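You operate a simulated robot arm through the tools that you are given. There is no shell and no other tool.

Carry out the task below with a simulated robot arm. There is one attempt and no reset: what you move stays moved.

TASK
Tone field 6 of the clamped strap to 70% without scorching it.
Fine: iron back on its rest, switched off; hold it by its handle. Set down upright: impulse iron.

It is judged by the outcome, as a careful person would: the job done as asked, and still so three seconds after it is handed in. It fails if anything else is knocked over, pushed out of place, dropped, spilled or broken.

THE ROBOT
A 7-joint arm with a two-finger parallel gripper, fixed in place. Base frame: the origin is on the floor under the middle of its stand, x ahead of it, y to its left, z up; the work surface is at about z = 86.9. Units: cm, degrees, N and s.
It reaches about 147.9 cm from its shoulder. Its first joint turns from -166.0 to 166.0 degrees. Payload 4.4 kg.
Tool frame: the origin (TCP) lies between the finger pads and is the grasp point; the fingertips stand 2.3 cm ahead of it; z points along the fingers, y is the line along which they close. Largest opening 9.4 cm; finger width 3.8, thickness 1; the body of the gripper, 5.4 by 9.6 cm, starts 3.9 cm behind the TCP.
Orientation is that of the tool frame in the base frame, as a unit quaternion [w, x, y, z]. With the fingers straight down and closing along the base's y, the tool's x points along the base's -x, its y along +y and its z along -z.

THE INTERFACE
- The arm moves only by the tool step_arm. Its argument "increments" is a list of rows, each an object of numbers (a shift or turn left out is 0, a gripper value left out holds the last): "claw": the finger opening in cm, from 0 to 9.4; "dx", "dy", "dz": the shift along the base's x, y, z in cm; "wx", "wy", "wz": the turn, a rotation vector about the base's x, y, z in degrees. In form: [{"claw": .., "dx": .., "dy": .., "dz": .., "wx": .., "wy": .., "wz": ..}, ...]. A call has 1 to 20 rows; each row shifts and turns the commanded pose from where the row before left it. Each row takes 0.2 s and may step no farther than 5 cm and 8.6 degrees from the row before; otherwise, or with a gripper value out of range, the whole call is refused. Where a pose cannot be reached the arm comes as near as it can. A force on the tool above 40 N (or 10 N above the force at the start of the call, whichever is more), or a blocked arm, ends the call early, and 0.2 s more pass. The fingers move at their own pace (about 7.2 cm/s each) and stop on an object; they squeeze with about 31 N. The grip force told is the motor's: it shows also when the fingers shut on nothing. Time passes only in rows, and 0.2 s behind the last, so rows that do not move let the fingers close. It gives the time, the measured TCP pose, the force on the tool (base axes), the opening and the grip force at its end, in the units of the frame above (readings bear some noise), with the torque about the TCP (base axes, N m) and any sound that the robot's microphone picked up, and new pictures: "show" is both (left out), scene, wrist or none.
- Cameras (640 x 400 px; columns grow to the right, rows downward): "scene" is fixed at [21.73, -50.02, 164.18]; the picture's right is [0.09, -1.00, 0.00], its down [-0.89, -0.08, -0.44] and it looks along [0.44, 0.04, -0.90] (base axes); focal length 214 px, centre (320, 200). "wrist" rides on the gripper at [8.6, 1.6, -7.4] in the tool frame; the picture's right is [-0.18, 0.98, 0.00], its down [-0.58, -0.11, -0.81] and it looks along [-0.79, -0.15, 0.59] (tool axes); focal length 243 px, centre (320, 200). There is no depth. A picture from a camera that has moved, and an enlarged one, comes with that camera's place and axes in the base frame and with its lens.
- zoom(camera, box): a new picture of the part [left, top, right, bottom] of that camera's present view, enlarged. No time passes.
- job_done(): hands the job in; it is judged then, once.

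Nothing tells you positions but the pictures and the camera data. Unless the task says otherwise, let go and move clear before handing in.

The tools are called after "Call:" by a JSON object that holds its "api" and its "payload". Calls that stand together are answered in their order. step_arm: Moves the arm, as the interface text tells. Its arguments: {"type":"object","properties":{"increments":{"type":"array","items":{"type":"object","properties":{"claw":{"type":"number"},"dx":{"type":"number"},"dy":{"type":"number"},"dz":{"type":"number"},"wx":{"type":"number"},"wy":{"type":"number"},"wz":{"type":"number"}}}},"show":{"type":"string","enum":["both","scene","wrist","none"]}},"required":["increments"]} The other tools are called the same way: zoom (camera, box) takes an enlarged picture of a part of a camera's view; job_done () hands the job in.

At the start:

```text
time: 0.0
tool_pos: [71.37, 18.63, 121.95]
tcp_rot: [-0.001, 0.0, 1.0, 0.0]
wrist_force: [0.0, 0.8, -0.8]
torque: [-0.03, 0.02, -0.02]
finger_gap: 9.4
grip_force: 0.1
```

scene: 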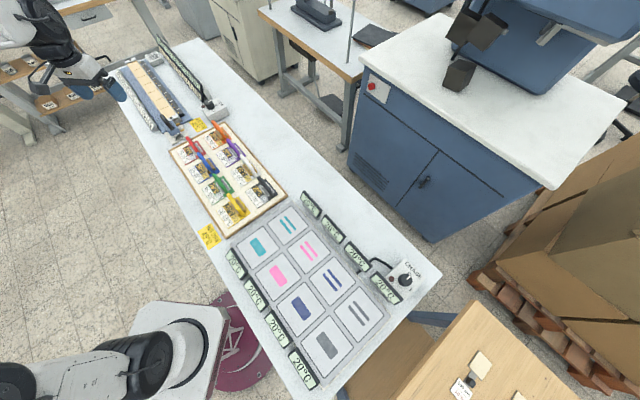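
wrist: 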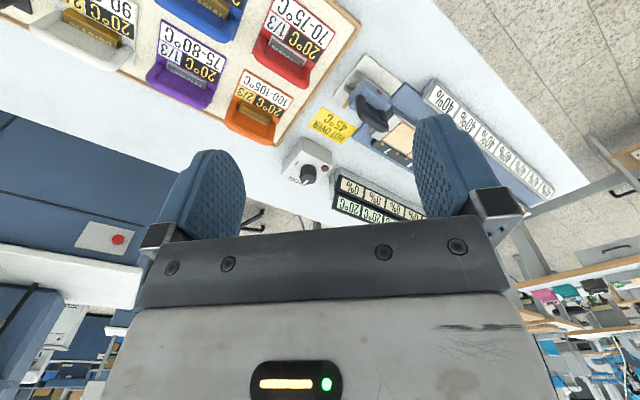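

The scene shows a long bench with a hot-plate board with coloured marks, a tray of coloured irons/tools with temperature labels, and a clamped strap at the far left end. I'll zoom in for detail first.

Call:
{"api": "zoom", "payload": {"camera": "scene", "box": [100, 30, 240, 140]}}

Call:
{"api": "zoom", "payload": {"camera": "scene", "box": [160, 110, 300, 250]}}

Call:
{"api": "zoom", "payload": {"camera": "scene", "box": [220, 180, 440, 390]}}

Call:
{"api": "zoom", "payload": {"camera": "wrist", "box": [270, 60, 560, 240]}}

Call:
{"api": "zoom", "payload": {"camera": "wrist", "box": [0, 0, 340, 200]}}

```text
3.64 times, centred on (170, 85) of scene
camera zoom: at [21.73, -50.02, 164.18], right [0.09, -1.0, 0.0], down [-0.89, -0.08, -0.44], along [0.44, 0.04, -0.9], focal length 780 px, centre (866, 618)
```

zoom: 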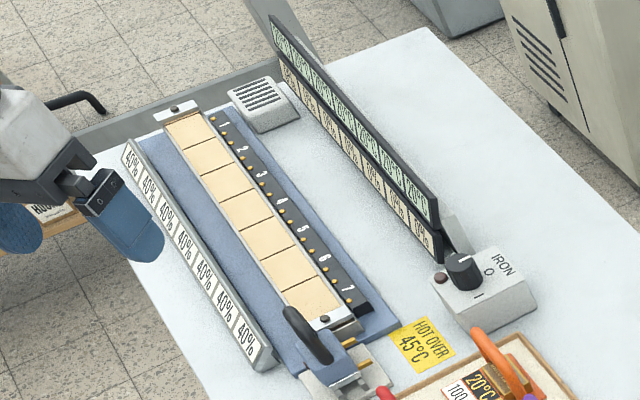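

```text
2.86 times, centred on (230, 180) of scene
camera zoom: at [21.73, -50.02, 164.18], right [0.09, -1.0, 0.0], down [-0.89, -0.08, -0.44], along [0.44, 0.04, -0.9], focal length 613 px, centre (577, 257)
```

zoom: 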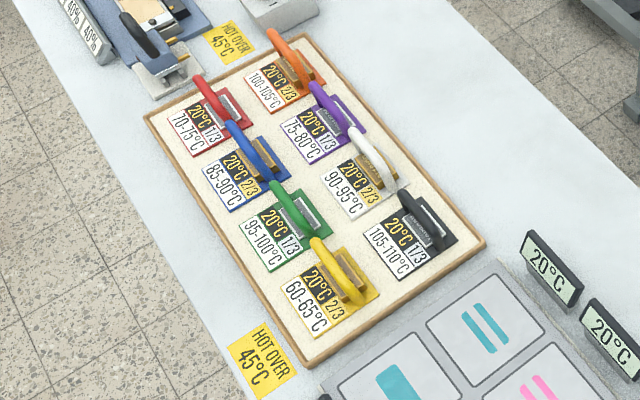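

```text
1.90 times, centred on (330, 285) of scene
camera zoom: at [21.73, -50.02, 164.18], right [0.09, -1.0, 0.0], down [-0.89, -0.08, -0.44], along [0.44, 0.04, -0.9], focal length 408 px, centre (301, 38)
```

zoom: 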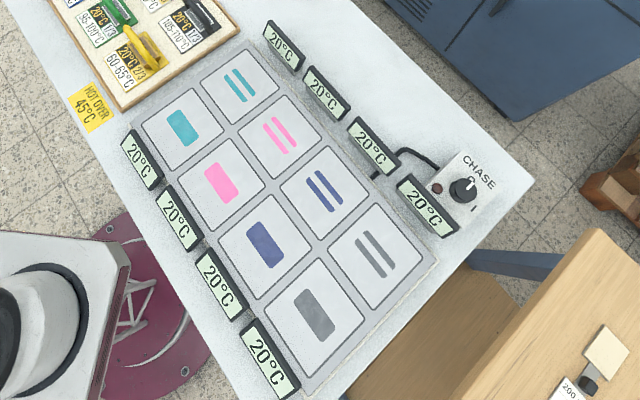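

```text
2.21 times, centred on (415, 150) of wrist
camera zoom: at [62.71, 20.34, 129.37], right [0.18, 0.98, 0.0], down [0.58, -0.11, 0.81], along [0.79, -0.15, -0.59], focal length 535 px, centre (110, 310)
```

zoom: 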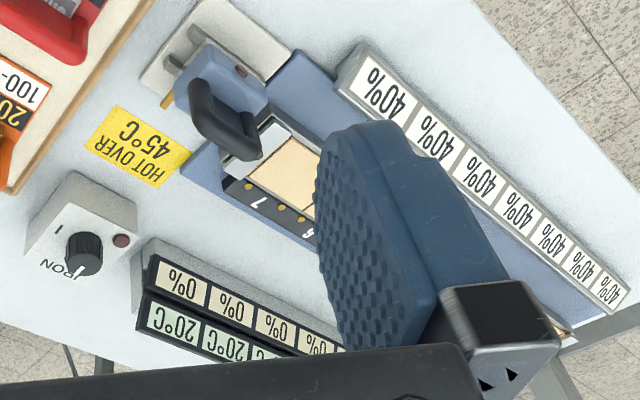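

```text
1.88 times, centred on (170, 100) of wrist
camera zoom: at [62.71, 20.34, 129.37], right [0.18, 0.98, 0.0], down [0.58, -0.11, 0.81], along [0.79, -0.15, -0.59], focal length 457 px, centre (602, 388)
```

zoom: 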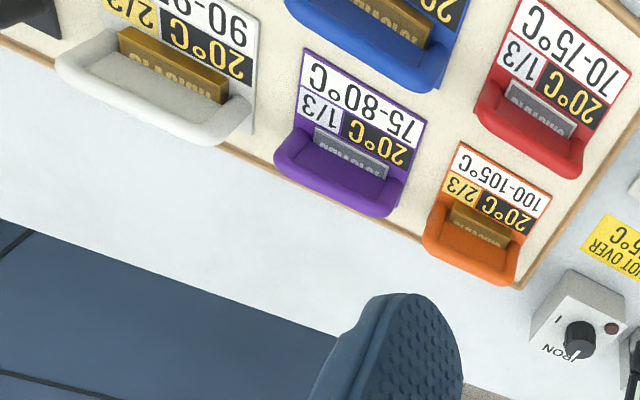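

The iron stands near (87, 24), the IRON switch knob near (102, 10), and the strap runs from field 7 (~(97, 30)) to field 1 (~(130, 65)). I'll move the wrist camera closer to read the details.

Call:
{"api": "step_arm", "payload": {"increments": [{"dx": 3, "dy": 3, "dz": -2}, {"dx": 3, "dy": 3, "dz": -2}, {"dx": 2, "dy": 2, "dz": -2}, {}], "show": "both"}}

```text
time: 1.0
tool_pos: [79.4, 26.73, 116.18]
tcp_rot: [0.0, 0.0, 1.0, -0.001]
wrist_force: [-0.7, -0.6, 0.7]
torque: [0.02, 0.04, 0.03]
finger_gap: 9.37
grip_force: 0.1
camera wrist: at [70.72, 28.35, 123.43], right [0.18, 0.98, 0.0], down [0.58, -0.11, 0.81], along [0.79, -0.15, -0.59], focal length 243 px, centre (320, 200)
```

scene: 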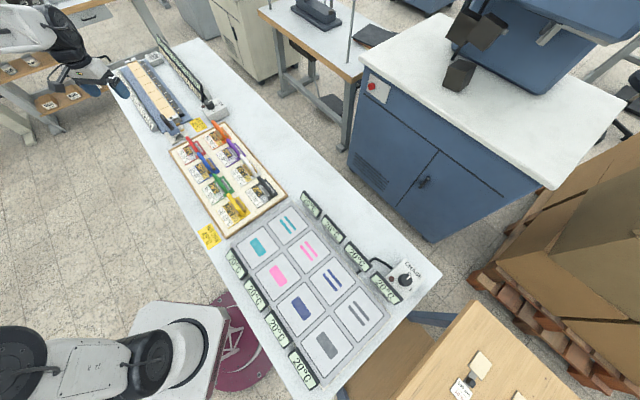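
wrist: 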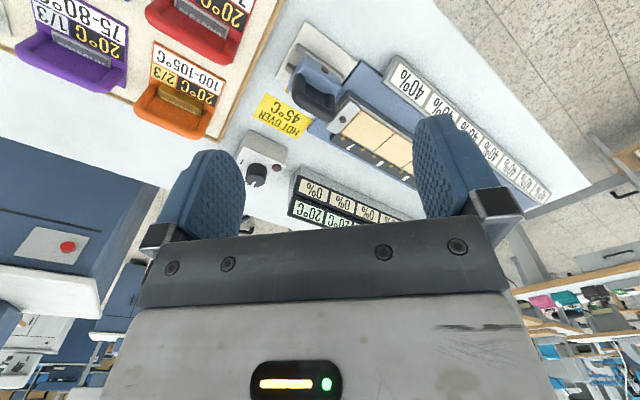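

Call:
{"api": "zoom", "payload": {"camera": "wrist", "box": [230, 20, 430, 150]}}

Call:
{"api": "zoom", "payload": {"camera": "wrist", "box": [220, 110, 420, 240]}}

Call:
{"api": "zoom", "payload": {"camera": "wrist", "box": [380, 40, 560, 220]}}

```text
3.08 times, centred on (330, 85) of wrist
camera zoom: at [70.72, 28.35, 123.43], right [0.18, 0.98, 0.0], down [0.58, -0.11, 0.81], along [0.79, -0.15, -0.59], focal length 746 px, centre (289, 554)
```

zoom: 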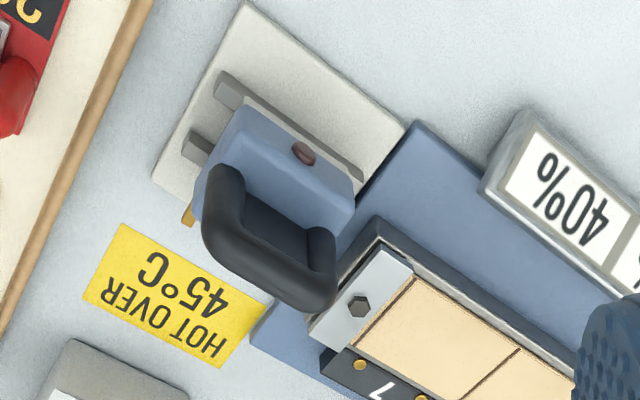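

```text
3.08 times, centred on (320, 175) of wrist
camera zoom: at [70.72, 28.35, 123.43], right [0.18, 0.98, 0.0], down [0.58, -0.11, 0.81], along [0.79, -0.15, -0.59], focal length 746 px, centre (320, 277)
```

zoom: 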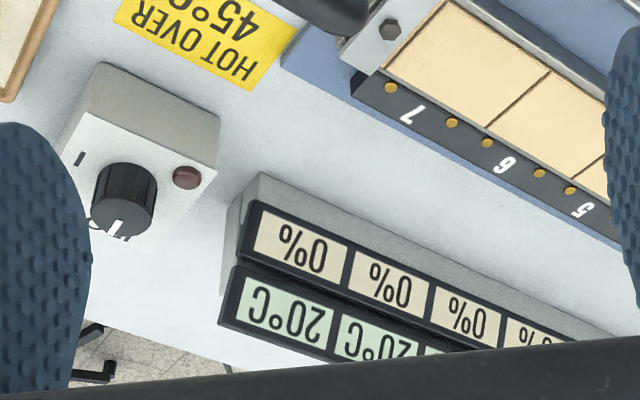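

```text
2.22 times, centred on (470, 130) of wrist
camera zoom: at [70.72, 28.35, 123.43], right [0.18, 0.98, 0.0], down [0.58, -0.11, 0.81], along [0.79, -0.15, -0.59], focal length 539 px, centre (-13, 356)
```

zoom: 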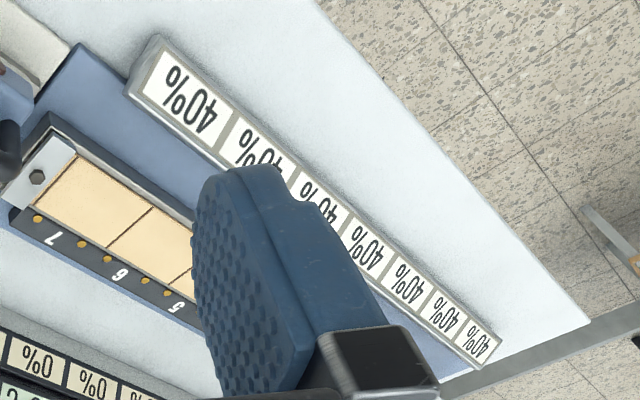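

The iron (blue body, dark arch handle) sits on its rest at the near end, in line with the strap; the IRON knob points to O. I'll turn the wrist 45° so the fingers straddle the handle and look again.

Call:
{"api": "step_arm", "payload": {"increments": [{"wz": 7.5, "dx": -0.5, "dy": -1}, {"wz": 7.5, "dx": -0.5, "dy": -1}, {"wz": 7.5, "dy": -1}, {"wz": 7.5, "dy": -1, "dz": -1}, {"wz": 7.5, "dy": -1, "dz": -1}, {"wz": 7.5, "dy": -1, "dz": -1}, {}], "show": "both"}}

```text
time: 2.6
tool_pos: [78.31, 20.74, 113.07]
tcp_rot: [-0.001, -0.383, 0.924, 0.0]
wrist_force: [0.6, -0.2, -0.6]
torque: [0.01, -0.02, -0.02]
finger_gap: 9.4
grip_force: 0.0
camera wrist: at [71.13, 15.78, 120.42], right [-0.57, 0.82, 0.0], down [0.49, 0.33, 0.81], along [0.67, 0.46, -0.59], focal length 243 px, centre (320, 200)
```

scene: 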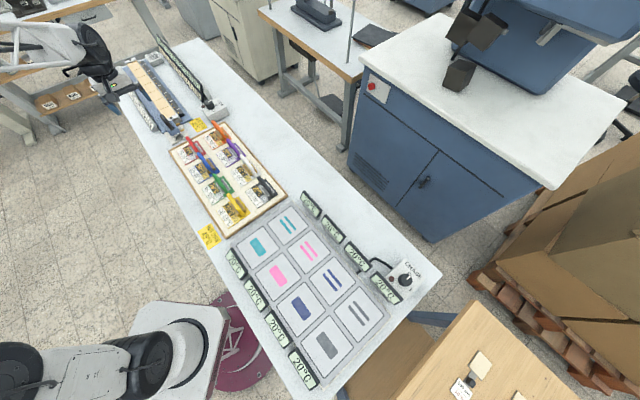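
wrist: 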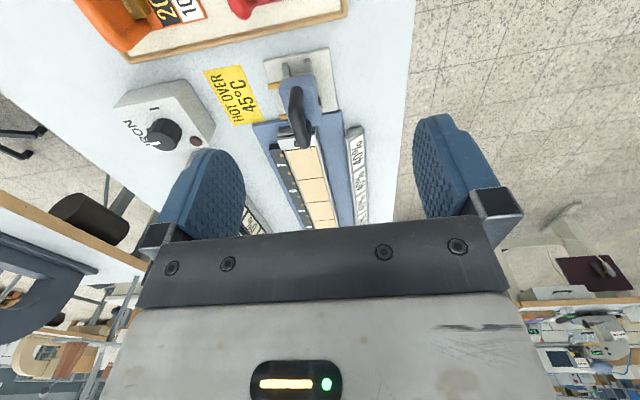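

Call:
{"api": "zoom", "payload": {"camera": "wrist", "box": [220, 30, 380, 160]}}

Call:
{"api": "zoom", "payload": {"camera": "wrist", "box": [240, 110, 420, 240]}}

Call:
{"api": "zoom", "payload": {"camera": "scene", "box": [110, 40, 230, 150]}}

Call:
{"api": "zoom", "payload": {"camera": "scene", "box": [150, 80, 210, 150]}}

```text
3.08 times, centred on (300, 95) of wrist
camera zoom: at [71.13, 15.78, 120.42], right [-0.57, 0.82, 0.0], down [0.49, 0.33, 0.81], along [0.67, 0.46, -0.59], focal length 746 px, centre (382, 523)
```

zoom: 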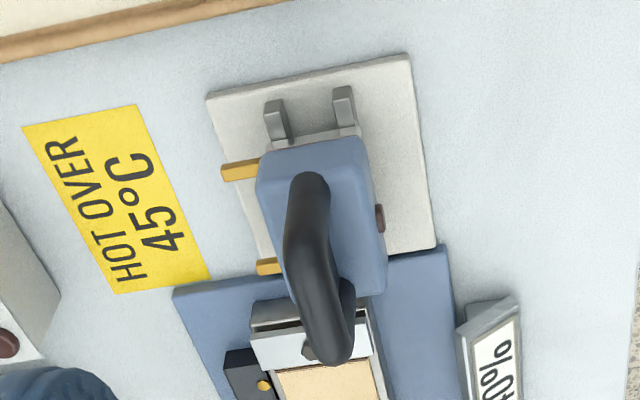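

```text
3.08 times, centred on (330, 175) of wrist
camera zoom: at [71.13, 15.78, 120.42], right [-0.57, 0.82, 0.0], down [0.49, 0.33, 0.81], along [0.67, 0.46, -0.59], focal length 746 px, centre (289, 277)
```

zoom: 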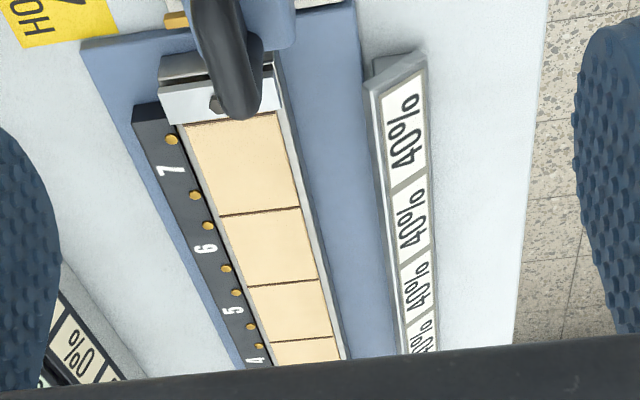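

```text
3.64 times, centred on (170, 95) of scene
camera zoom: at [21.73, -50.02, 164.18], right [0.09, -1.0, 0.0], down [-0.89, -0.08, -0.44], along [0.44, 0.04, -0.9], focal length 780 px, centre (866, 582)
```

zoom: 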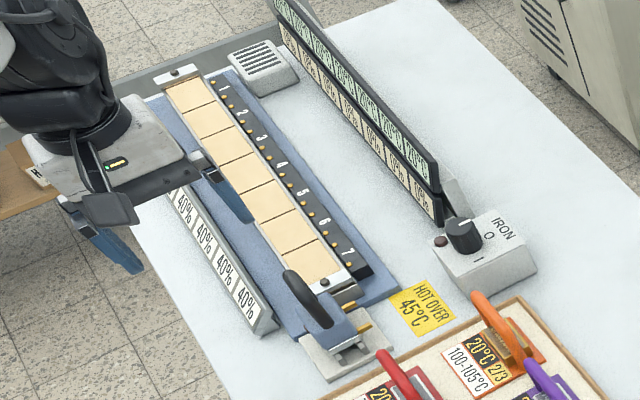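

```text
5.71 times, centred on (180, 115) of scene
camera zoom: at [21.73, -50.02, 164.18], right [0.09, -1.0, 0.0], down [-0.89, -0.08, -0.44], along [0.44, 0.04, -0.9], focal length 1226 px, centre (1120, 686)
```

zoom: 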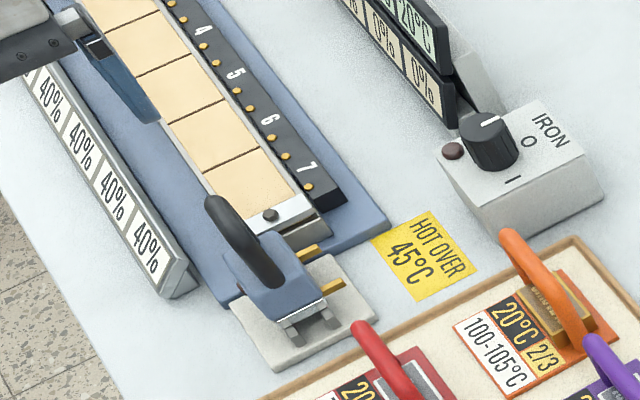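

The iron has two brass tongues on the side facing the contact strip, and its D-handle runs parallel to the strap (about 45°), centred near (87.4, 24.2) with its top near z 96. The switch box knob is near (102, 10); I'll move over for a close look at it.

Call:
{"api": "step_arm", "payload": {"increments": [{"dx": 3.3, "dy": -2.5, "dz": -1}, {"dx": 3.3, "dy": -2.5, "dz": -1}, {"dx": 3.3, "dy": -2.5, "dz": -1}, {"dx": 3.3, "dy": -2.5, "dz": -1}, {"dx": 3.3, "dy": -2.5, "dz": -1}, {}], "show": "both"}}

```text
time: 4.0
tool_pos: [94.86, 8.16, 107.96]
tcp_rot: [0.0, -0.383, 0.924, 0.0]
wrist_force: [-0.3, 0.7, 0.3]
torque: [0.0, 0.0, 0.01]
finger_gap: 9.4
grip_force: 0.1
camera wrist: at [87.51, 3.23, 115.39], right [-0.56, 0.83, 0.0], down [0.49, 0.33, 0.81], along [0.67, 0.46, -0.59], focal length 243 px, centre (320, 200)
```

scene: 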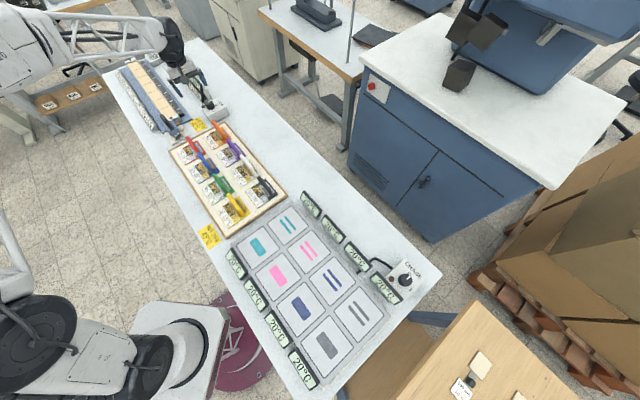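
wrist: 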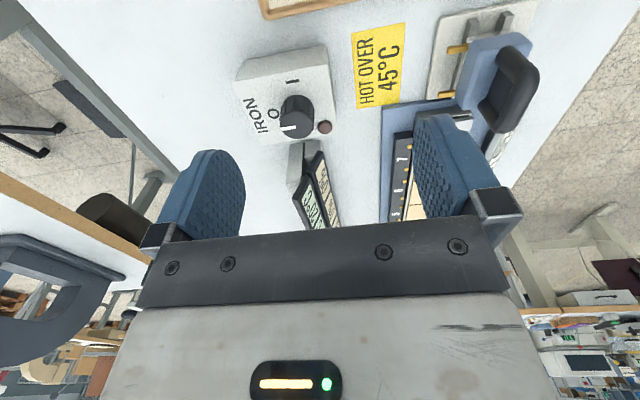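

Call:
{"api": "zoom", "payload": {"camera": "wrist", "box": [225, 40, 355, 160]}}

Call:
{"api": "zoom", "payload": {"camera": "wrist", "box": [370, 0, 550, 140]}}

Call:
{"api": "zoom", "payload": {"camera": "scene", "box": [150, 60, 240, 150]}}

```text
3.33 times, centred on (290, 100) of wrist
camera zoom: at [87.51, 3.23, 115.39], right [-0.56, 0.83, 0.0], down [0.49, 0.33, 0.81], along [0.67, 0.46, -0.59], focal length 809 px, centre (420, 533)
```

zoom: 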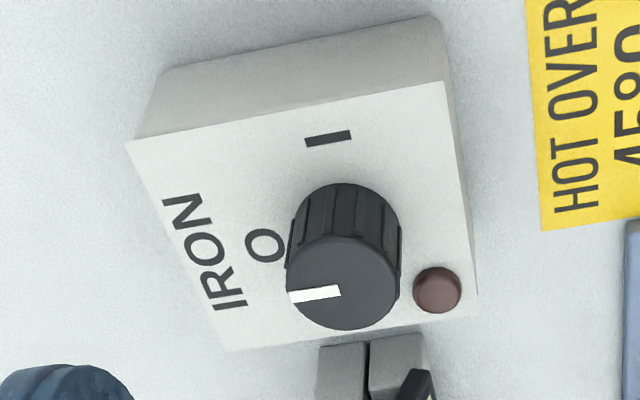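

```text
2.86 times, centred on (460, 70) of wrist
camera zoom: at [87.51, 3.23, 115.39], right [-0.56, 0.83, 0.0], down [0.49, 0.33, 0.81], along [0.67, 0.46, -0.59], focal length 693 px, centre (-80, 571)
```

zoom: 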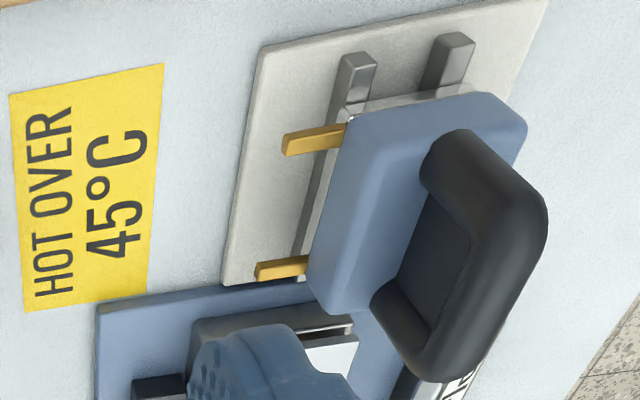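

```text
4.44 times, centred on (195, 105) of scene
camera zoom: at [21.73, -50.02, 164.18], right [0.09, -1.0, 0.0], down [-0.89, -0.08, -0.44], along [0.44, 0.04, -0.9], focal length 953 px, centre (876, 622)
```

zoom: 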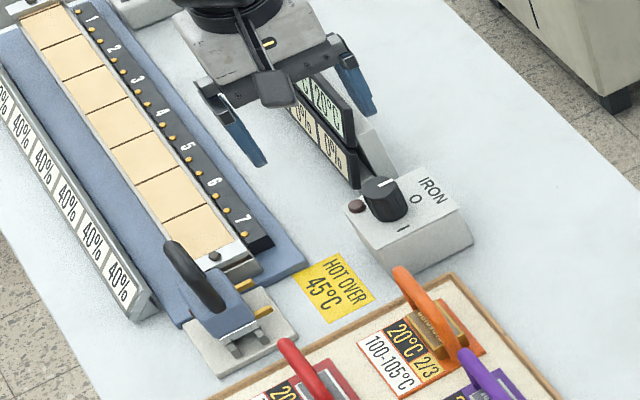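

The knob is centred about (101.9, 10.2), z 91.4–94.2, pointing at O; I lies a quarter turn clockwise (seen from above). I'll come down over it with the tips kept above the small lamp.

Call:
{"api": "step_arm", "payload": {"increments": [{"dx": 3.5, "dy": 1.0, "dz": -2}, {"dx": 3.5, "dy": 1.0, "dz": -3}, {"dz": -3}, {}], "show": "both"}}

```text
time: 5.0
tool_pos: [101.83, 10.11, 99.93]
tcp_rot: [0.0, -0.383, 0.924, 0.001]
wrist_force: [0.2, -0.1, 0.1]
torque: [0.0, -0.01, 0.01]
finger_gap: 9.44
grip_force: 0.0
camera wrist: at [94.55, 5.27, 107.31], right [-0.56, 0.83, 0.0], down [0.49, 0.33, 0.81], along [0.67, 0.46, -0.59], focal length 243 px, centre (320, 200)
```

scene: 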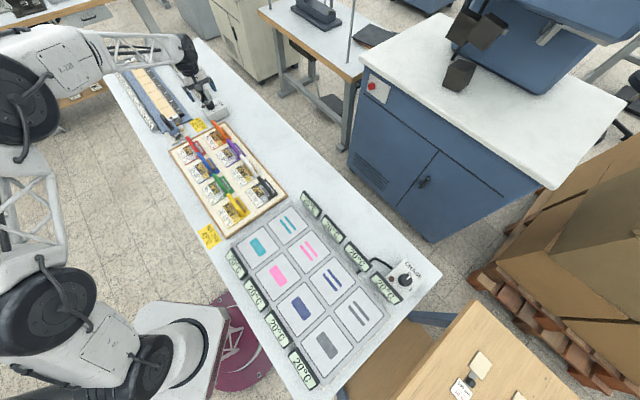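
wrist: 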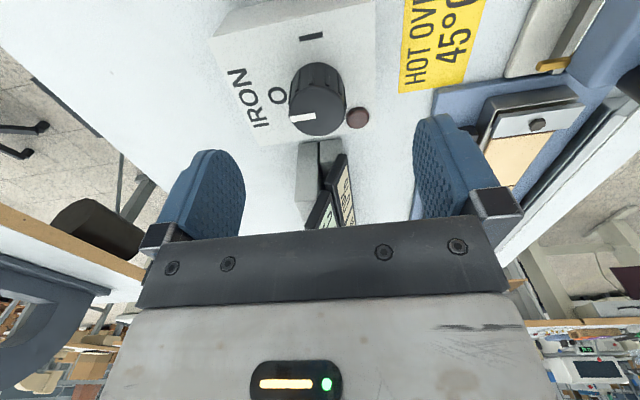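

The knob sits right under the TCP (101.8, 10.15). Descending and closing on its upper part.

Call:
{"api": "step_arm", "payload": {"increments": [{"dz": -2}, {"dz": -1.5}, {"dz": -1.4}, {}, {"claw": 3.0}, {"claw": 3.0}, {"claw": 3.0}, {"claw": 3.0}], "show": "both"}}

```text
time: 6.8
tool_pos: [101.91, 10.17, 95.06]
tcp_rot: [0.0, -0.383, 0.924, 0.0]
wrist_force: [10.4, -12.3, -3.4]
torque: [-0.15, -0.3, -0.09]
finger_gap: 3.76
grip_force: 8.2
camera wrist: at [94.65, 5.19, 102.4], right [-0.56, 0.83, 0.0], down [0.49, 0.33, 0.81], along [0.67, 0.46, -0.59], focal length 243 px, centre (320, 200)
```

scene: 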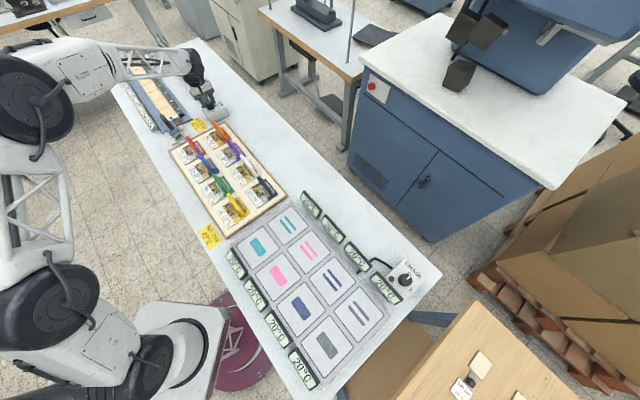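
wrist: 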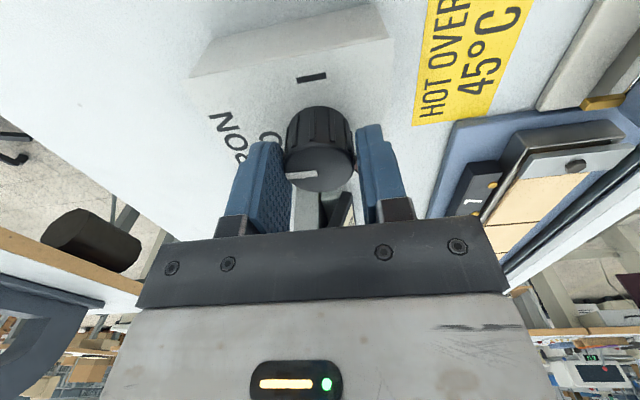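

One finger touched first (knob slightly toward +x/−y of the TCP). I'll nudge that way to balance before squeezing.

Call:
{"api": "step_arm", "payload": {"increments": [{"dx": 0.1, "dy": -0.1, "claw": 3.0}, {}], "show": "wrist"}}

```text
time: 7.4
tool_pos: [102.06, 10.2, 95.03]
tcp_rot: [0.001, -0.383, 0.924, -0.001]
wrist_force: [4.5, -11.7, -3.0]
torque: [-0.28, -0.05, -0.07]
finger_gap: 3.56
grip_force: 6.3
camera wrist: at [94.75, 5.15, 102.41], right [-0.56, 0.83, 0.0], down [0.49, 0.33, 0.81], along [0.67, 0.46, -0.59], focal length 243 px, centre (320, 200)
```

wrist: 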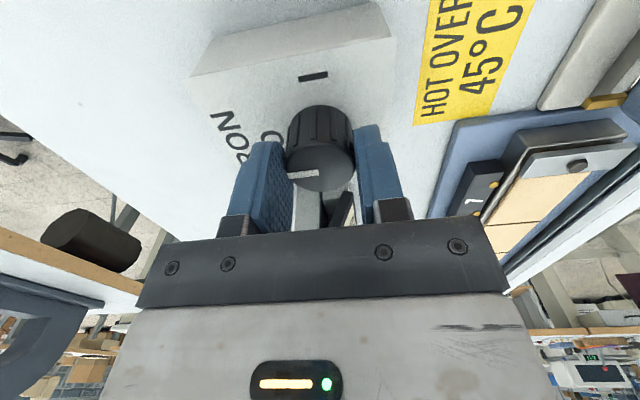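

Call:
{"api": "step_arm", "payload": {"increments": [{"dy": -0.12, "claw": 2.0}, {}], "show": "none"}}

```text
time: 8.0
tool_pos: [101.97, 10.18, 95.01]
tcp_rot: [0.0, -0.383, 0.924, 0.0]
wrist_force: [9.8, 10.4, -3.7]
torque: [0.31, -0.21, -0.04]
finger_gap: 3.5
grip_force: 45.3
```

Grip is firm and balanced. Now turning the knob clockwise toward I.

Call:
{"api": "step_arm", "payload": {"increments": [{"dx": 0.06, "dy": 0.06, "claw": 2.0}, {"wz": -7.5}, {"wz": -7.5}, {"wz": -7.5}, {"wz": -7.5}], "show": "both"}}

```text
time: 9.2
tool_pos: [102.16, 10.29, 95.05]
tcp_rot: [-0.001, -0.13, 0.991, 0.001]
wrist_force: [-24.6, 31.0, -0.9]
torque: [0.51, 1.26, 0.07]
finger_gap: 3.53
grip_force: 45.2
camera wrist: at [93.21, 9.53, 102.43], right [-0.08, 1.0, 0.0], down [0.59, 0.04, 0.81], along [0.8, 0.06, -0.59], focal length 243 px, centre (320, 200)
```

scene: 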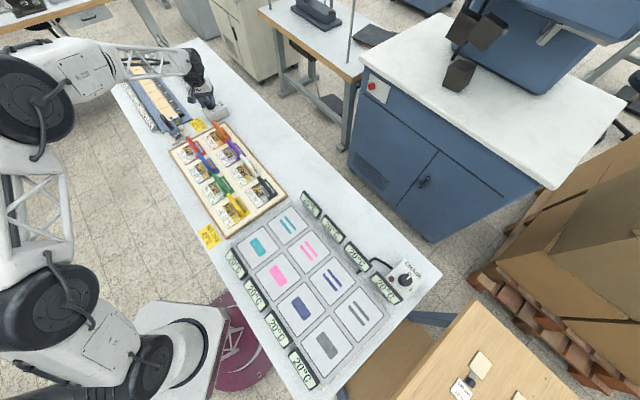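
wrist: 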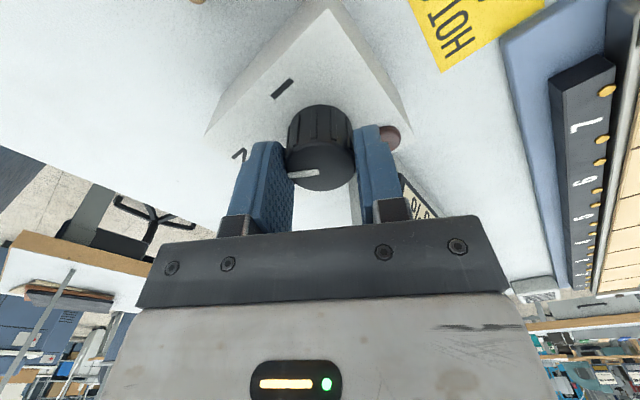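

Turning works, but a lateral load built up since the TCP is slightly off the knob's axis. I'll relieve it before continuing.

Call:
{"api": "step_arm", "payload": {"increments": [{"dx": -0.12, "dy": 0.16}], "show": "none"}}

```text
time: 9.6
tool_pos: [102.04, 10.23, 95.03]
tcp_rot: [0.001, -0.131, 0.991, 0.0]
wrist_force: [6.7, 22.4, -9.3]
torque: [0.44, 0.22, 0.09]
finger_gap: 3.51
grip_force: 45.8
```

Call:
{"api": "step_arm", "payload": {"increments": [{"dx": 0.03, "dy": 0.13}], "show": "none"}}

```text
time: 10.0
tool_pos: [102.01, 10.16, 95.0]
tcp_rot: [-0.001, -0.13, 0.992, 0.001]
wrist_force: [8.2, 1.6, -13.9]
torque: [0.27, -1.2, -0.01]
finger_gap: 3.52
grip_force: 45.0
```

Call:
{"api": "step_arm", "payload": {"increments": [{"wz": -7.5, "dx": 0.02, "dy": 0.05, "dz": -0.05}, {"wz": -7.5, "dx": 0.0, "dy": 0.05}], "show": "wrist"}}

```text
time: 10.6
tool_pos: [102.12, 10.32, 94.98]
tcp_rot: [0.0, 0.002, 1.0, 0.0]
wrist_force: [-0.8, -22.7, -7.3]
torque: [-0.55, 0.03, -0.06]
finger_gap: 3.49
grip_force: 45.1
camera wrist: at [93.32, 11.91, 102.43], right [0.19, 0.98, 0.0], down [0.58, -0.11, 0.81], along [0.79, -0.15, -0.59], focal length 243 px, centre (320, 200)
```

wrist: 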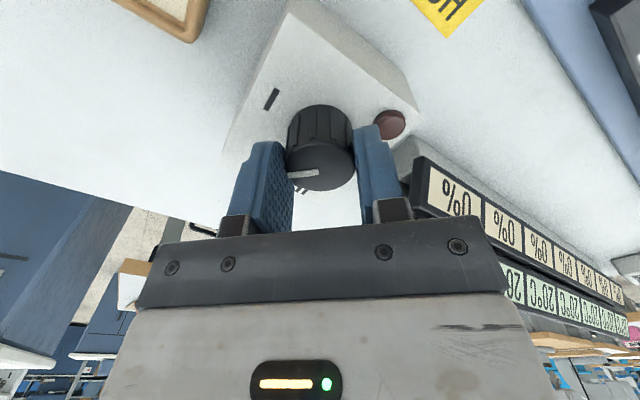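

Call:
{"api": "step_arm", "payload": {"increments": [{"wz": -7.5, "dy": -0.1}, {"wz": -7.5}], "show": "none"}}

```text
time: 11.2
tool_pos: [102.02, 10.31, 95.13]
tcp_rot: [0.0, 0.131, 0.991, -0.001]
wrist_force: [-2.9, -22.2, -3.2]
torque: [-0.42, 0.4, -0.07]
finger_gap: 3.51
grip_force: 45.3
```

Call:
{"api": "step_arm", "payload": {"increments": [{"wz": -7.5, "dy": -0.12}, {"wz": -7.5}], "show": "none"}}

```text
time: 11.8
tool_pos: [101.93, 10.46, 95.15]
tcp_rot: [0.0, 0.26, 0.966, 0.0]
wrist_force: [0.0, 3.0, -4.9]
torque: [0.03, -0.15, -0.03]
finger_gap: 3.53
grip_force: 45.2
```

Call:
{"api": "step_arm", "payload": {"increments": [{"wz": -7.5}, {"wz": -7.5}], "show": "both"}}

```text
time: 12.4
tool_pos: [102.1, 10.28, 95.16]
tcp_rot: [0.0, 0.384, 0.923, 0.001]
wrist_force: [16.2, 23.3, -8.2]
torque: [0.71, -0.27, 0.03]
finger_gap: 3.48
grip_force: 45.1
camera wrist: at [97.04, 17.64, 102.43], right [0.83, 0.56, 0.0], down [0.33, -0.49, 0.81], along [0.46, -0.67, -0.59], focal length 243 px, centre (320, 200)
```

scene: 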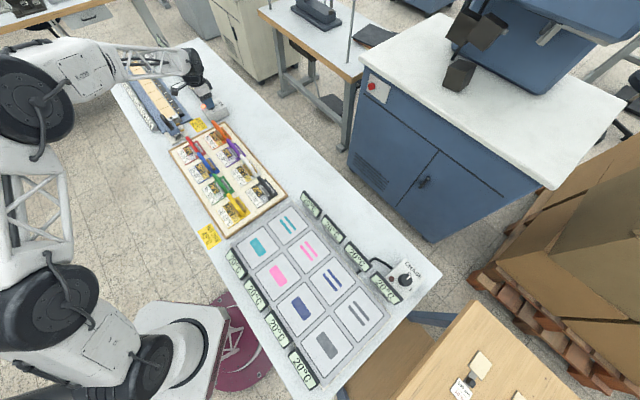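
wrist: 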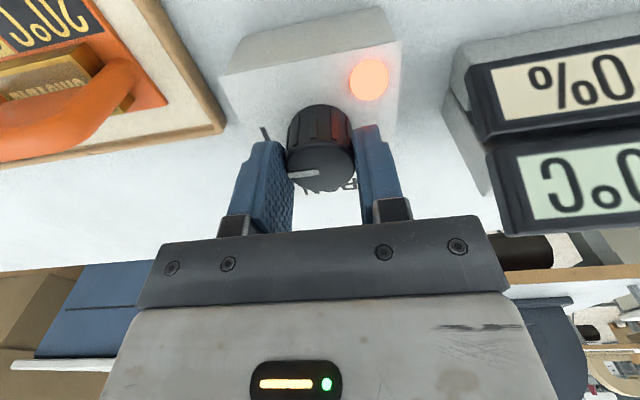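

The lamp on the box is lit: the iron is switched on. I'll open a little (the display is near one finger) and back straight up.

Call:
{"api": "step_arm", "payload": {"increments": [{"claw": 4.6}, {"claw": 5.2}, {"claw": 5.2, "dz": 1.5}, {"dz": 2}, {"dz": 3}, {"dz": 3}], "show": "both"}}

```text
time: 13.8
tool_pos: [101.89, 10.17, 104.49]
tcp_rot: [0.0, 0.383, 0.924, 0.001]
wrist_force: [0.2, -0.3, 0.0]
torque: [-0.01, 0.03, 0.02]
finger_gap: 5.22
grip_force: 0.1
camera wrist: at [97.01, 17.41, 111.93], right [0.83, 0.56, 0.0], down [0.33, -0.49, 0.81], along [0.46, -0.67, -0.59], focal length 243 px, centre (320, 200)
```

scene: 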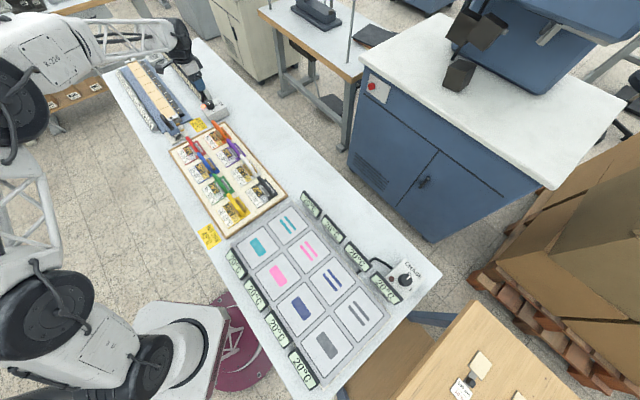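
wrist: 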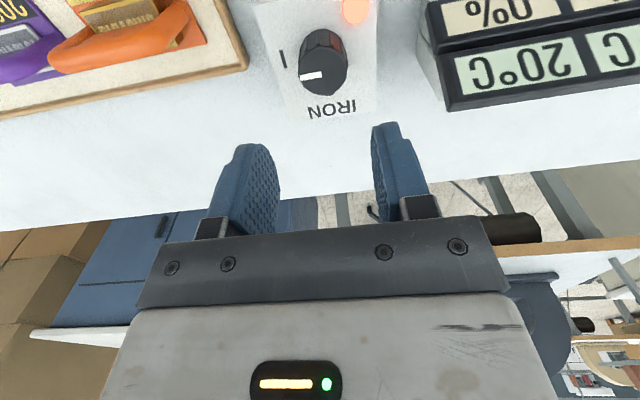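

The knob points at I and stays there with the lamp lit. Now I'll turn back to +45° and move over the iron's handle.

Call:
{"api": "step_arm", "payload": {"increments": [{"dz": 2, "wz": 7.5, "dx": -1, "dy": 0}, {"dz": 1, "wz": 7.5, "dx": -1.5, "dy": 0.5}, {"wz": 7.5, "dx": -1.5, "dy": 1}, {"wz": 7.5, "dx": -1.5, "dy": 1.3}, {"wz": 7.5, "dx": -1.5, "dy": 1.3}, {"wz": 7.5, "dx": -1.5, "dy": 1.3}, {"wz": 7.5, "dx": -1.5, "dy": 1.3}, {"wz": 7.5, "dx": -1.5, "dy": 1.3}, {"wz": 7.5, "dx": -1, "dy": 1.3}, {"wz": 7.5, "dx": -1, "dy": 1.3}, {"wz": 7.5, "dx": -0.7, "dy": 1.3}, {"wz": 7.5, "dx": -0.3, "dy": 1.3, "claw": 6.5}, {}], "show": "both"}}

```text
time: 16.6
tool_pos: [87.49, 23.52, 107.47]
tcp_rot: [-0.001, -0.384, 0.923, -0.001]
wrist_force: [-1.1, 0.4, -0.8]
torque: [0.02, -0.03, 0.0]
finger_gap: 6.5
grip_force: 0.0
camera wrist: at [80.19, 18.46, 114.9], right [-0.57, 0.82, 0.0], down [0.49, 0.33, 0.81], along [0.66, 0.46, -0.59], focal length 243 px, centre (320, 200)
```

scene: 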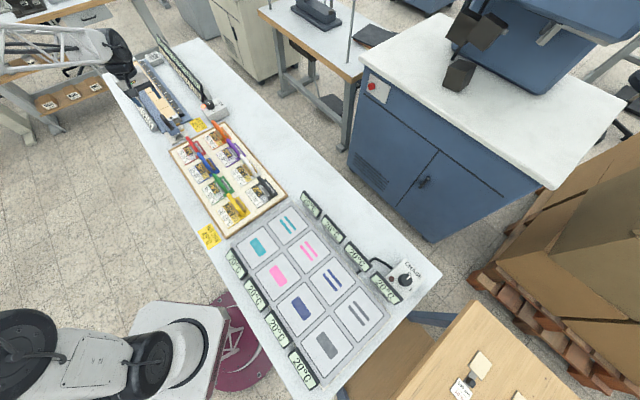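
wrist: 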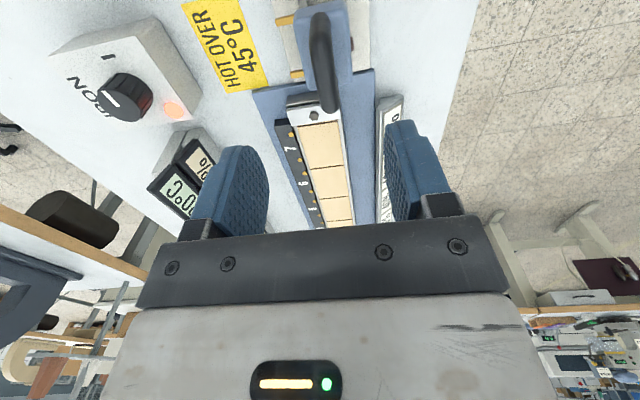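

Call:
{"api": "zoom", "payload": {"camera": "wrist", "box": [255, 0, 385, 120]}}

Call:
{"api": "zoom", "payload": {"camera": "scene", "box": [120, 40, 230, 150]}}

Call:
{"api": "zoom", "payload": {"camera": "wrist", "box": [250, 80, 430, 230]}}

```text
3.33 times, centred on (320, 60) of wrist
camera zoom: at [80.19, 18.46, 114.9], right [-0.57, 0.82, 0.0], down [0.49, 0.33, 0.81], along [0.66, 0.46, -0.59], focal length 809 px, centre (320, 667)
```

zoom: 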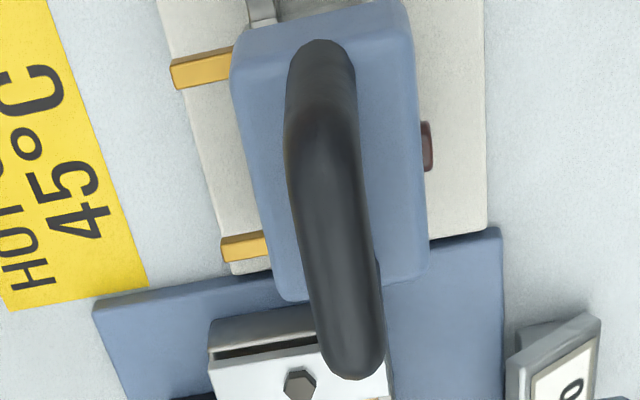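

```text
3.64 times, centred on (175, 95) of scene
camera zoom: at [21.73, -50.02, 164.18], right [0.09, -1.0, 0.0], down [-0.89, -0.08, -0.44], along [0.44, 0.04, -0.9], focal length 780 px, centre (847, 582)
```

zoom: 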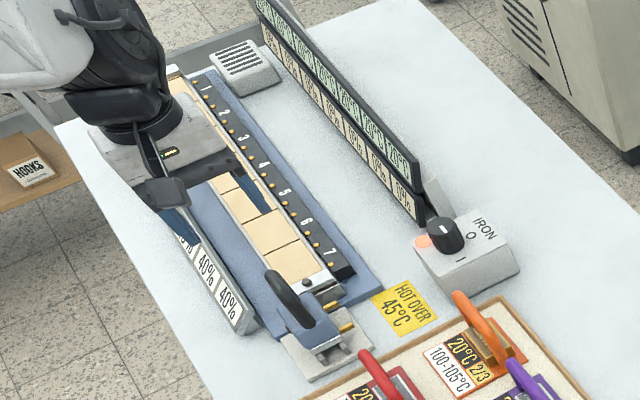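

```text
2.67 times, centred on (340, 155) of wrist
camera zoom: at [80.19, 18.46, 114.9], right [-0.57, 0.82, 0.0], down [0.49, 0.33, 0.81], along [0.66, 0.46, -0.59], focal length 647 px, centre (267, 320)
```

zoom: 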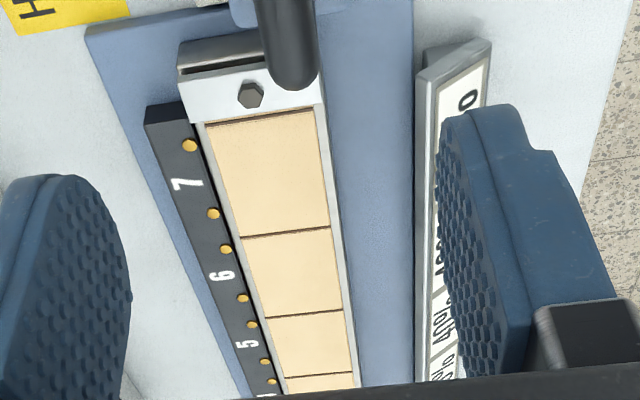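

The handle bar's centre is about (87.5, 24.1), top near z 96.3, direction ≈44°. I'll shift slightly and descend to z ≈ 97.5 first to verify alignment.

Call:
{"api": "step_arm", "payload": {"increments": [{"dy": 0.55, "dz": -3}, {"dz": -3}, {"dz": -2.5}, {"dz": -1.2}, {}], "show": "both"}}

```text
time: 17.8
tool_pos: [87.54, 23.99, 97.84]
tcp_rot: [0.0, -0.383, 0.924, 0.0]
wrist_force: [0.0, 0.1, 0.4]
torque: [0.04, 0.0, 0.0]
finger_gap: 6.5
grip_force: 0.0
camera wrist: at [80.21, 19.0, 105.19], right [-0.56, 0.83, 0.0], down [0.49, 0.33, 0.81], along [0.67, 0.46, -0.59], focal length 243 px, centre (320, 200)
```

scene: 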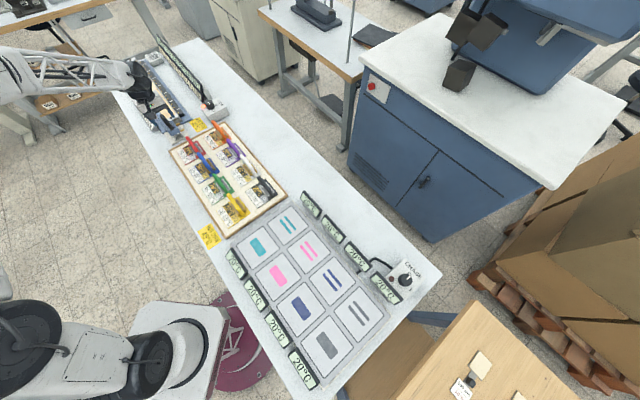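
wrist: 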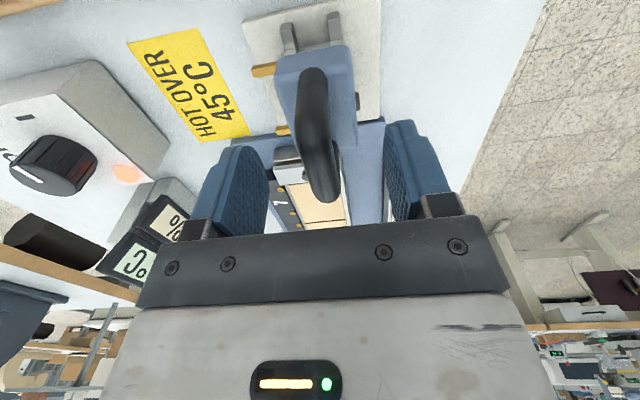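

Call:
{"api": "zoom", "payload": {"camera": "wrist", "box": [200, 40, 440, 220]}}

Call:
{"api": "zoom", "payload": {"camera": "scene", "box": [120, 60, 220, 150]}}

```text
2.22 times, centred on (320, 130) of wrist
camera zoom: at [80.21, 19.0, 105.19], right [-0.56, 0.83, 0.0], down [0.49, 0.33, 0.81], along [0.67, 0.46, -0.59], focal length 539 px, centre (320, 356)
```

zoom: 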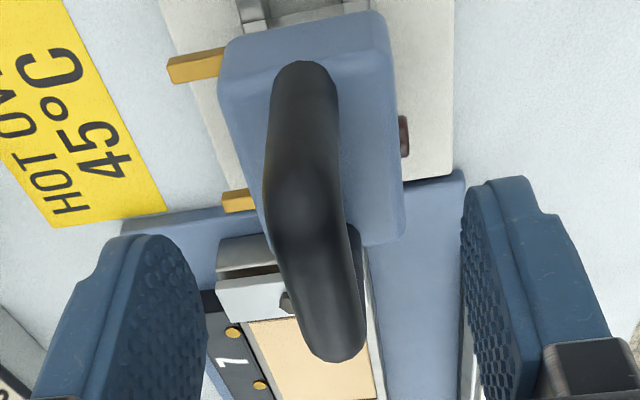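

```text
4.44 times, centred on (170, 105) of scene
camera zoom: at [21.73, -50.02, 164.18], right [0.09, -1.0, 0.0], down [-0.89, -0.08, -0.44], along [0.44, 0.04, -0.9], focal length 953 px, centre (987, 622)
```

zoom: 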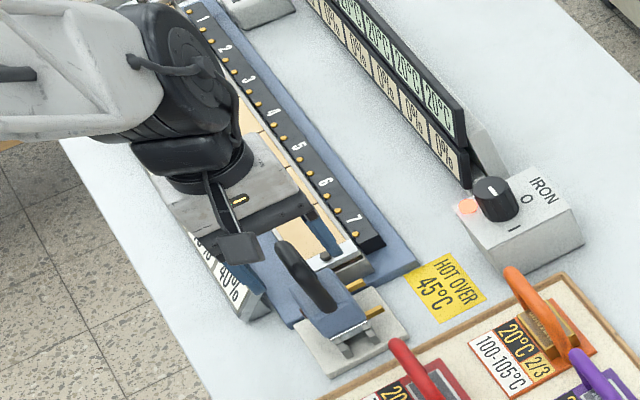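

The bar is within a millimetre of the finger centre line. Lowering the last 2.4 cm and closing on the handle.

Call:
{"api": "step_arm", "payload": {"increments": [{"dx": 0.15, "dy": 0.15, "dz": -1.2}, {"dz": -1.2}, {}, {"claw": 3}, {"claw": 2.2}, {"claw": 1.9}], "show": "both"}}

```text
time: 19.2
tool_pos: [87.56, 24.07, 95.37]
tcp_rot: [0.0, -0.383, 0.924, 0.0]
wrist_force: [-0.3, 0.1, -0.9]
torque: [0.0, -0.01, 0.04]
finger_gap: 1.9
grip_force: 0.1
camera wrist: at [80.34, 19.1, 102.78], right [-0.56, 0.83, 0.0], down [0.49, 0.33, 0.81], along [0.67, 0.46, -0.59], focal length 243 px, centre (320, 200)
```

scene: 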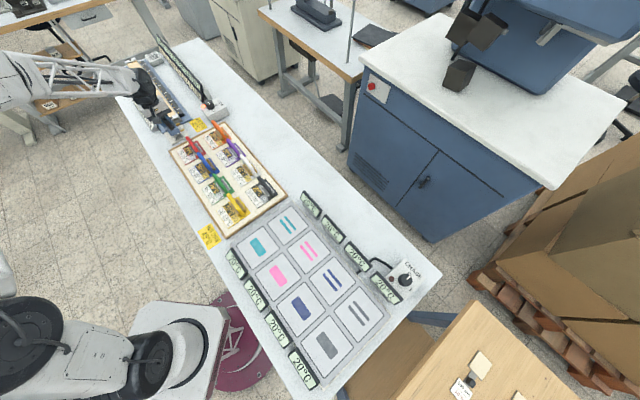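
wrist: 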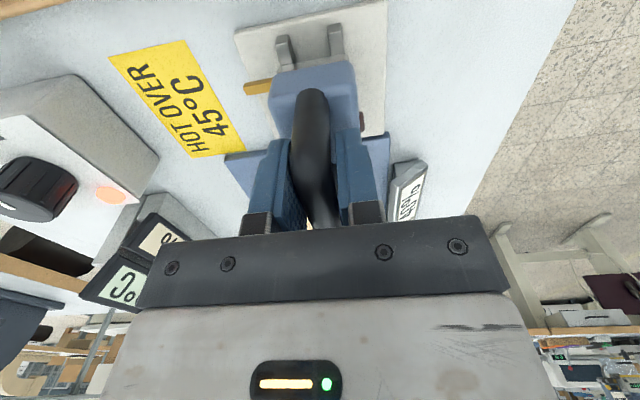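

Call:
{"api": "zoom", "payload": {"camera": "wrist", "box": [220, 60, 440, 240]}}

Call:
{"api": "zoom", "payload": {"camera": "scene", "box": [130, 80, 210, 150]}}

```text
2.22 times, centred on (330, 150) of wrist
camera zoom: at [80.34, 19.1, 102.78], right [-0.56, 0.83, 0.0], down [0.49, 0.33, 0.81], along [0.67, 0.46, -0.59], focal length 539 px, centre (298, 311)
```

zoom: 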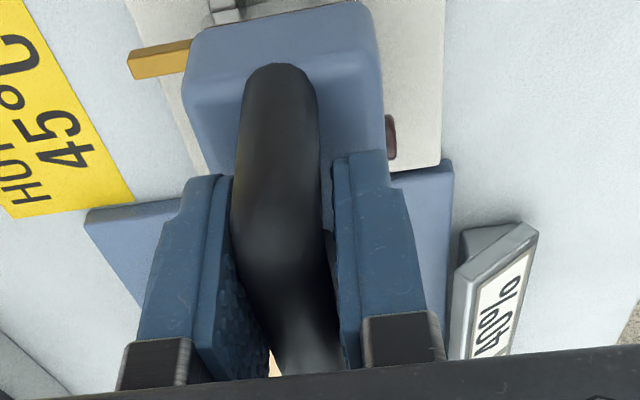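

```text
5.71 times, centred on (170, 115) of scene
camera zoom: at [21.73, -50.02, 164.18], right [0.09, -1.0, 0.0], down [-0.89, -0.08, -0.44], along [0.44, 0.04, -0.9], focal length 1226 px, centre (1177, 686)
```

zoom: 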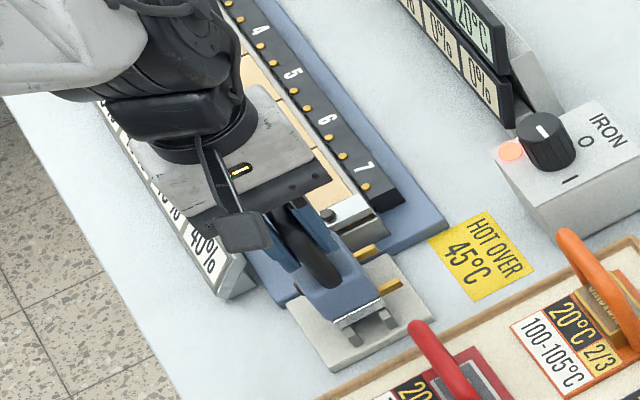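

The handle lies between the pads. Closing to grip.

Call:
{"api": "step_arm", "payload": {"increments": [{"claw": 1.0}, {"claw": 0.5}, {}], "show": "wrist"}}

```text
time: 20.0
tool_pos: [87.61, 24.06, 95.49]
tcp_rot: [0.0, -0.383, 0.924, 0.001]
wrist_force: [1.7, -0.4, 0.1]
torque: [-0.04, -0.03, 0.0]
finger_gap: 1.67
grip_force: 30.9
camera wrist: at [80.34, 19.09, 102.78], right [-0.56, 0.83, 0.0], down [0.49, 0.33, 0.81], along [0.67, 0.46, -0.59], focal length 243 px, centre (320, 200)
```

wrist: 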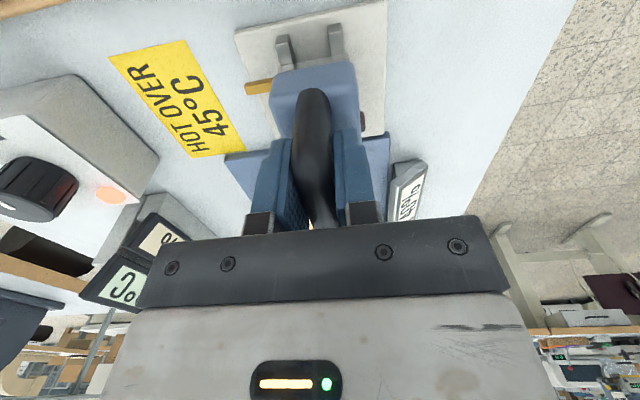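

Gripped firmly (1.67 cm, 31 N). Lifting gently to see the weight and how it hangs; I'll track increments from this pose so I can return exactly.

Call:
{"api": "step_arm", "payload": {"increments": [{"dz": 0.5}, {"dz": 1}, {"dz": 1.5}, {}], "show": "both"}}

```text
time: 21.0
tool_pos: [87.6, 24.07, 98.38]
tcp_rot: [0.0, -0.383, 0.924, 0.0]
wrist_force: [-0.7, 0.5, -4.8]
torque: [-0.03, 0.03, 0.01]
finger_gap: 1.69
grip_force: 30.6
camera wrist: at [80.33, 19.14, 105.8], right [-0.56, 0.83, 0.0], down [0.49, 0.33, 0.81], along [0.67, 0.46, -0.59], focal length 243 px, centre (320, 200)
```

scene: 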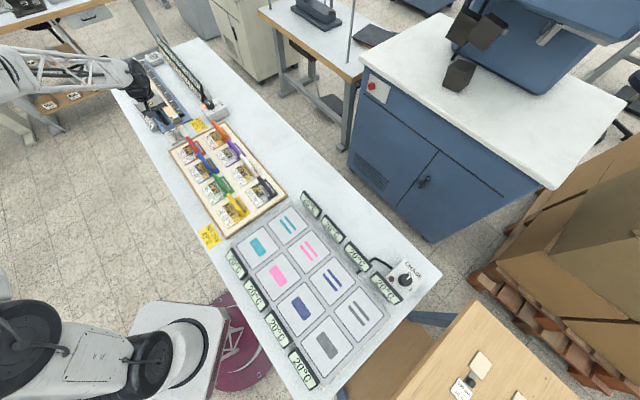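
wrist: 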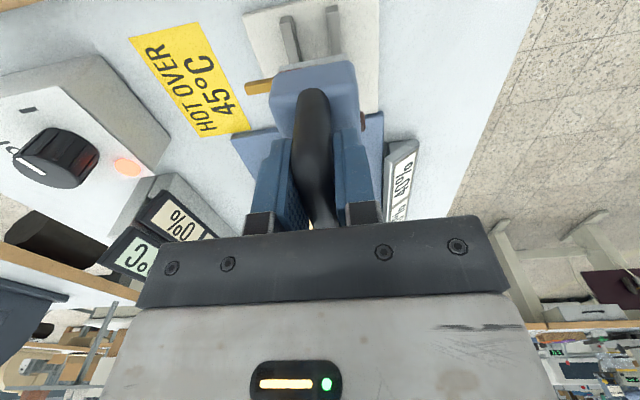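

The iron (≈0.5 kg) hangs level. From triangulating the brass tongues and the contact dots, field 6 lies 20.2 cm along the strap and 2.6 cm sideways from the rest, i.e. a shift of about (+16.1, +12.4). I'll carry it there at a safe height.

Call:
{"api": "step_arm", "payload": {"increments": [{"dz": 2}, {"dx": 2.0, "dy": 1.5}, {"dx": 3.0, "dy": 2.3}, {"dx": 3.0, "dy": 2.3}, {"dx": 3.0, "dy": 2.3}, {"dx": 3.0, "dy": 2.3}, {"dx": 2.1, "dy": 1.7}, {}], "show": "both"}}

```text
time: 22.8
tool_pos: [103.69, 36.58, 100.42]
tcp_rot: [0.0, -0.383, 0.924, 0.0]
wrist_force: [-0.4, -0.4, -5.9]
torque: [-0.04, 0.03, 0.05]
finger_gap: 1.67
grip_force: 30.5
camera wrist: at [96.47, 31.55, 107.79], right [-0.56, 0.83, 0.0], down [0.49, 0.33, 0.81], along [0.67, 0.46, -0.59], focal length 243 px, centre (320, 200)
```

scene: 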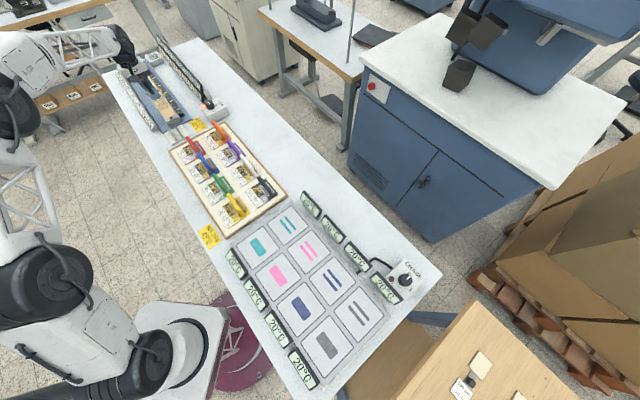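
wrist: 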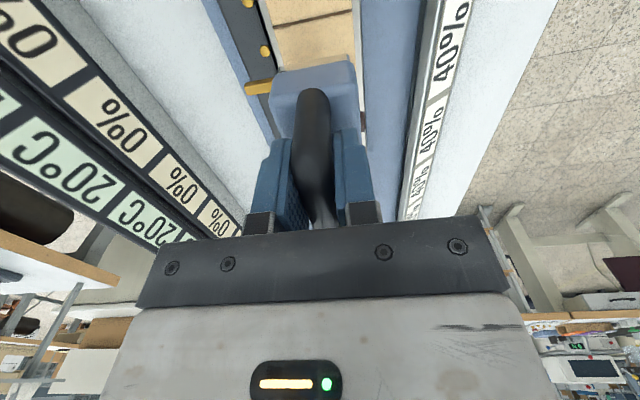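

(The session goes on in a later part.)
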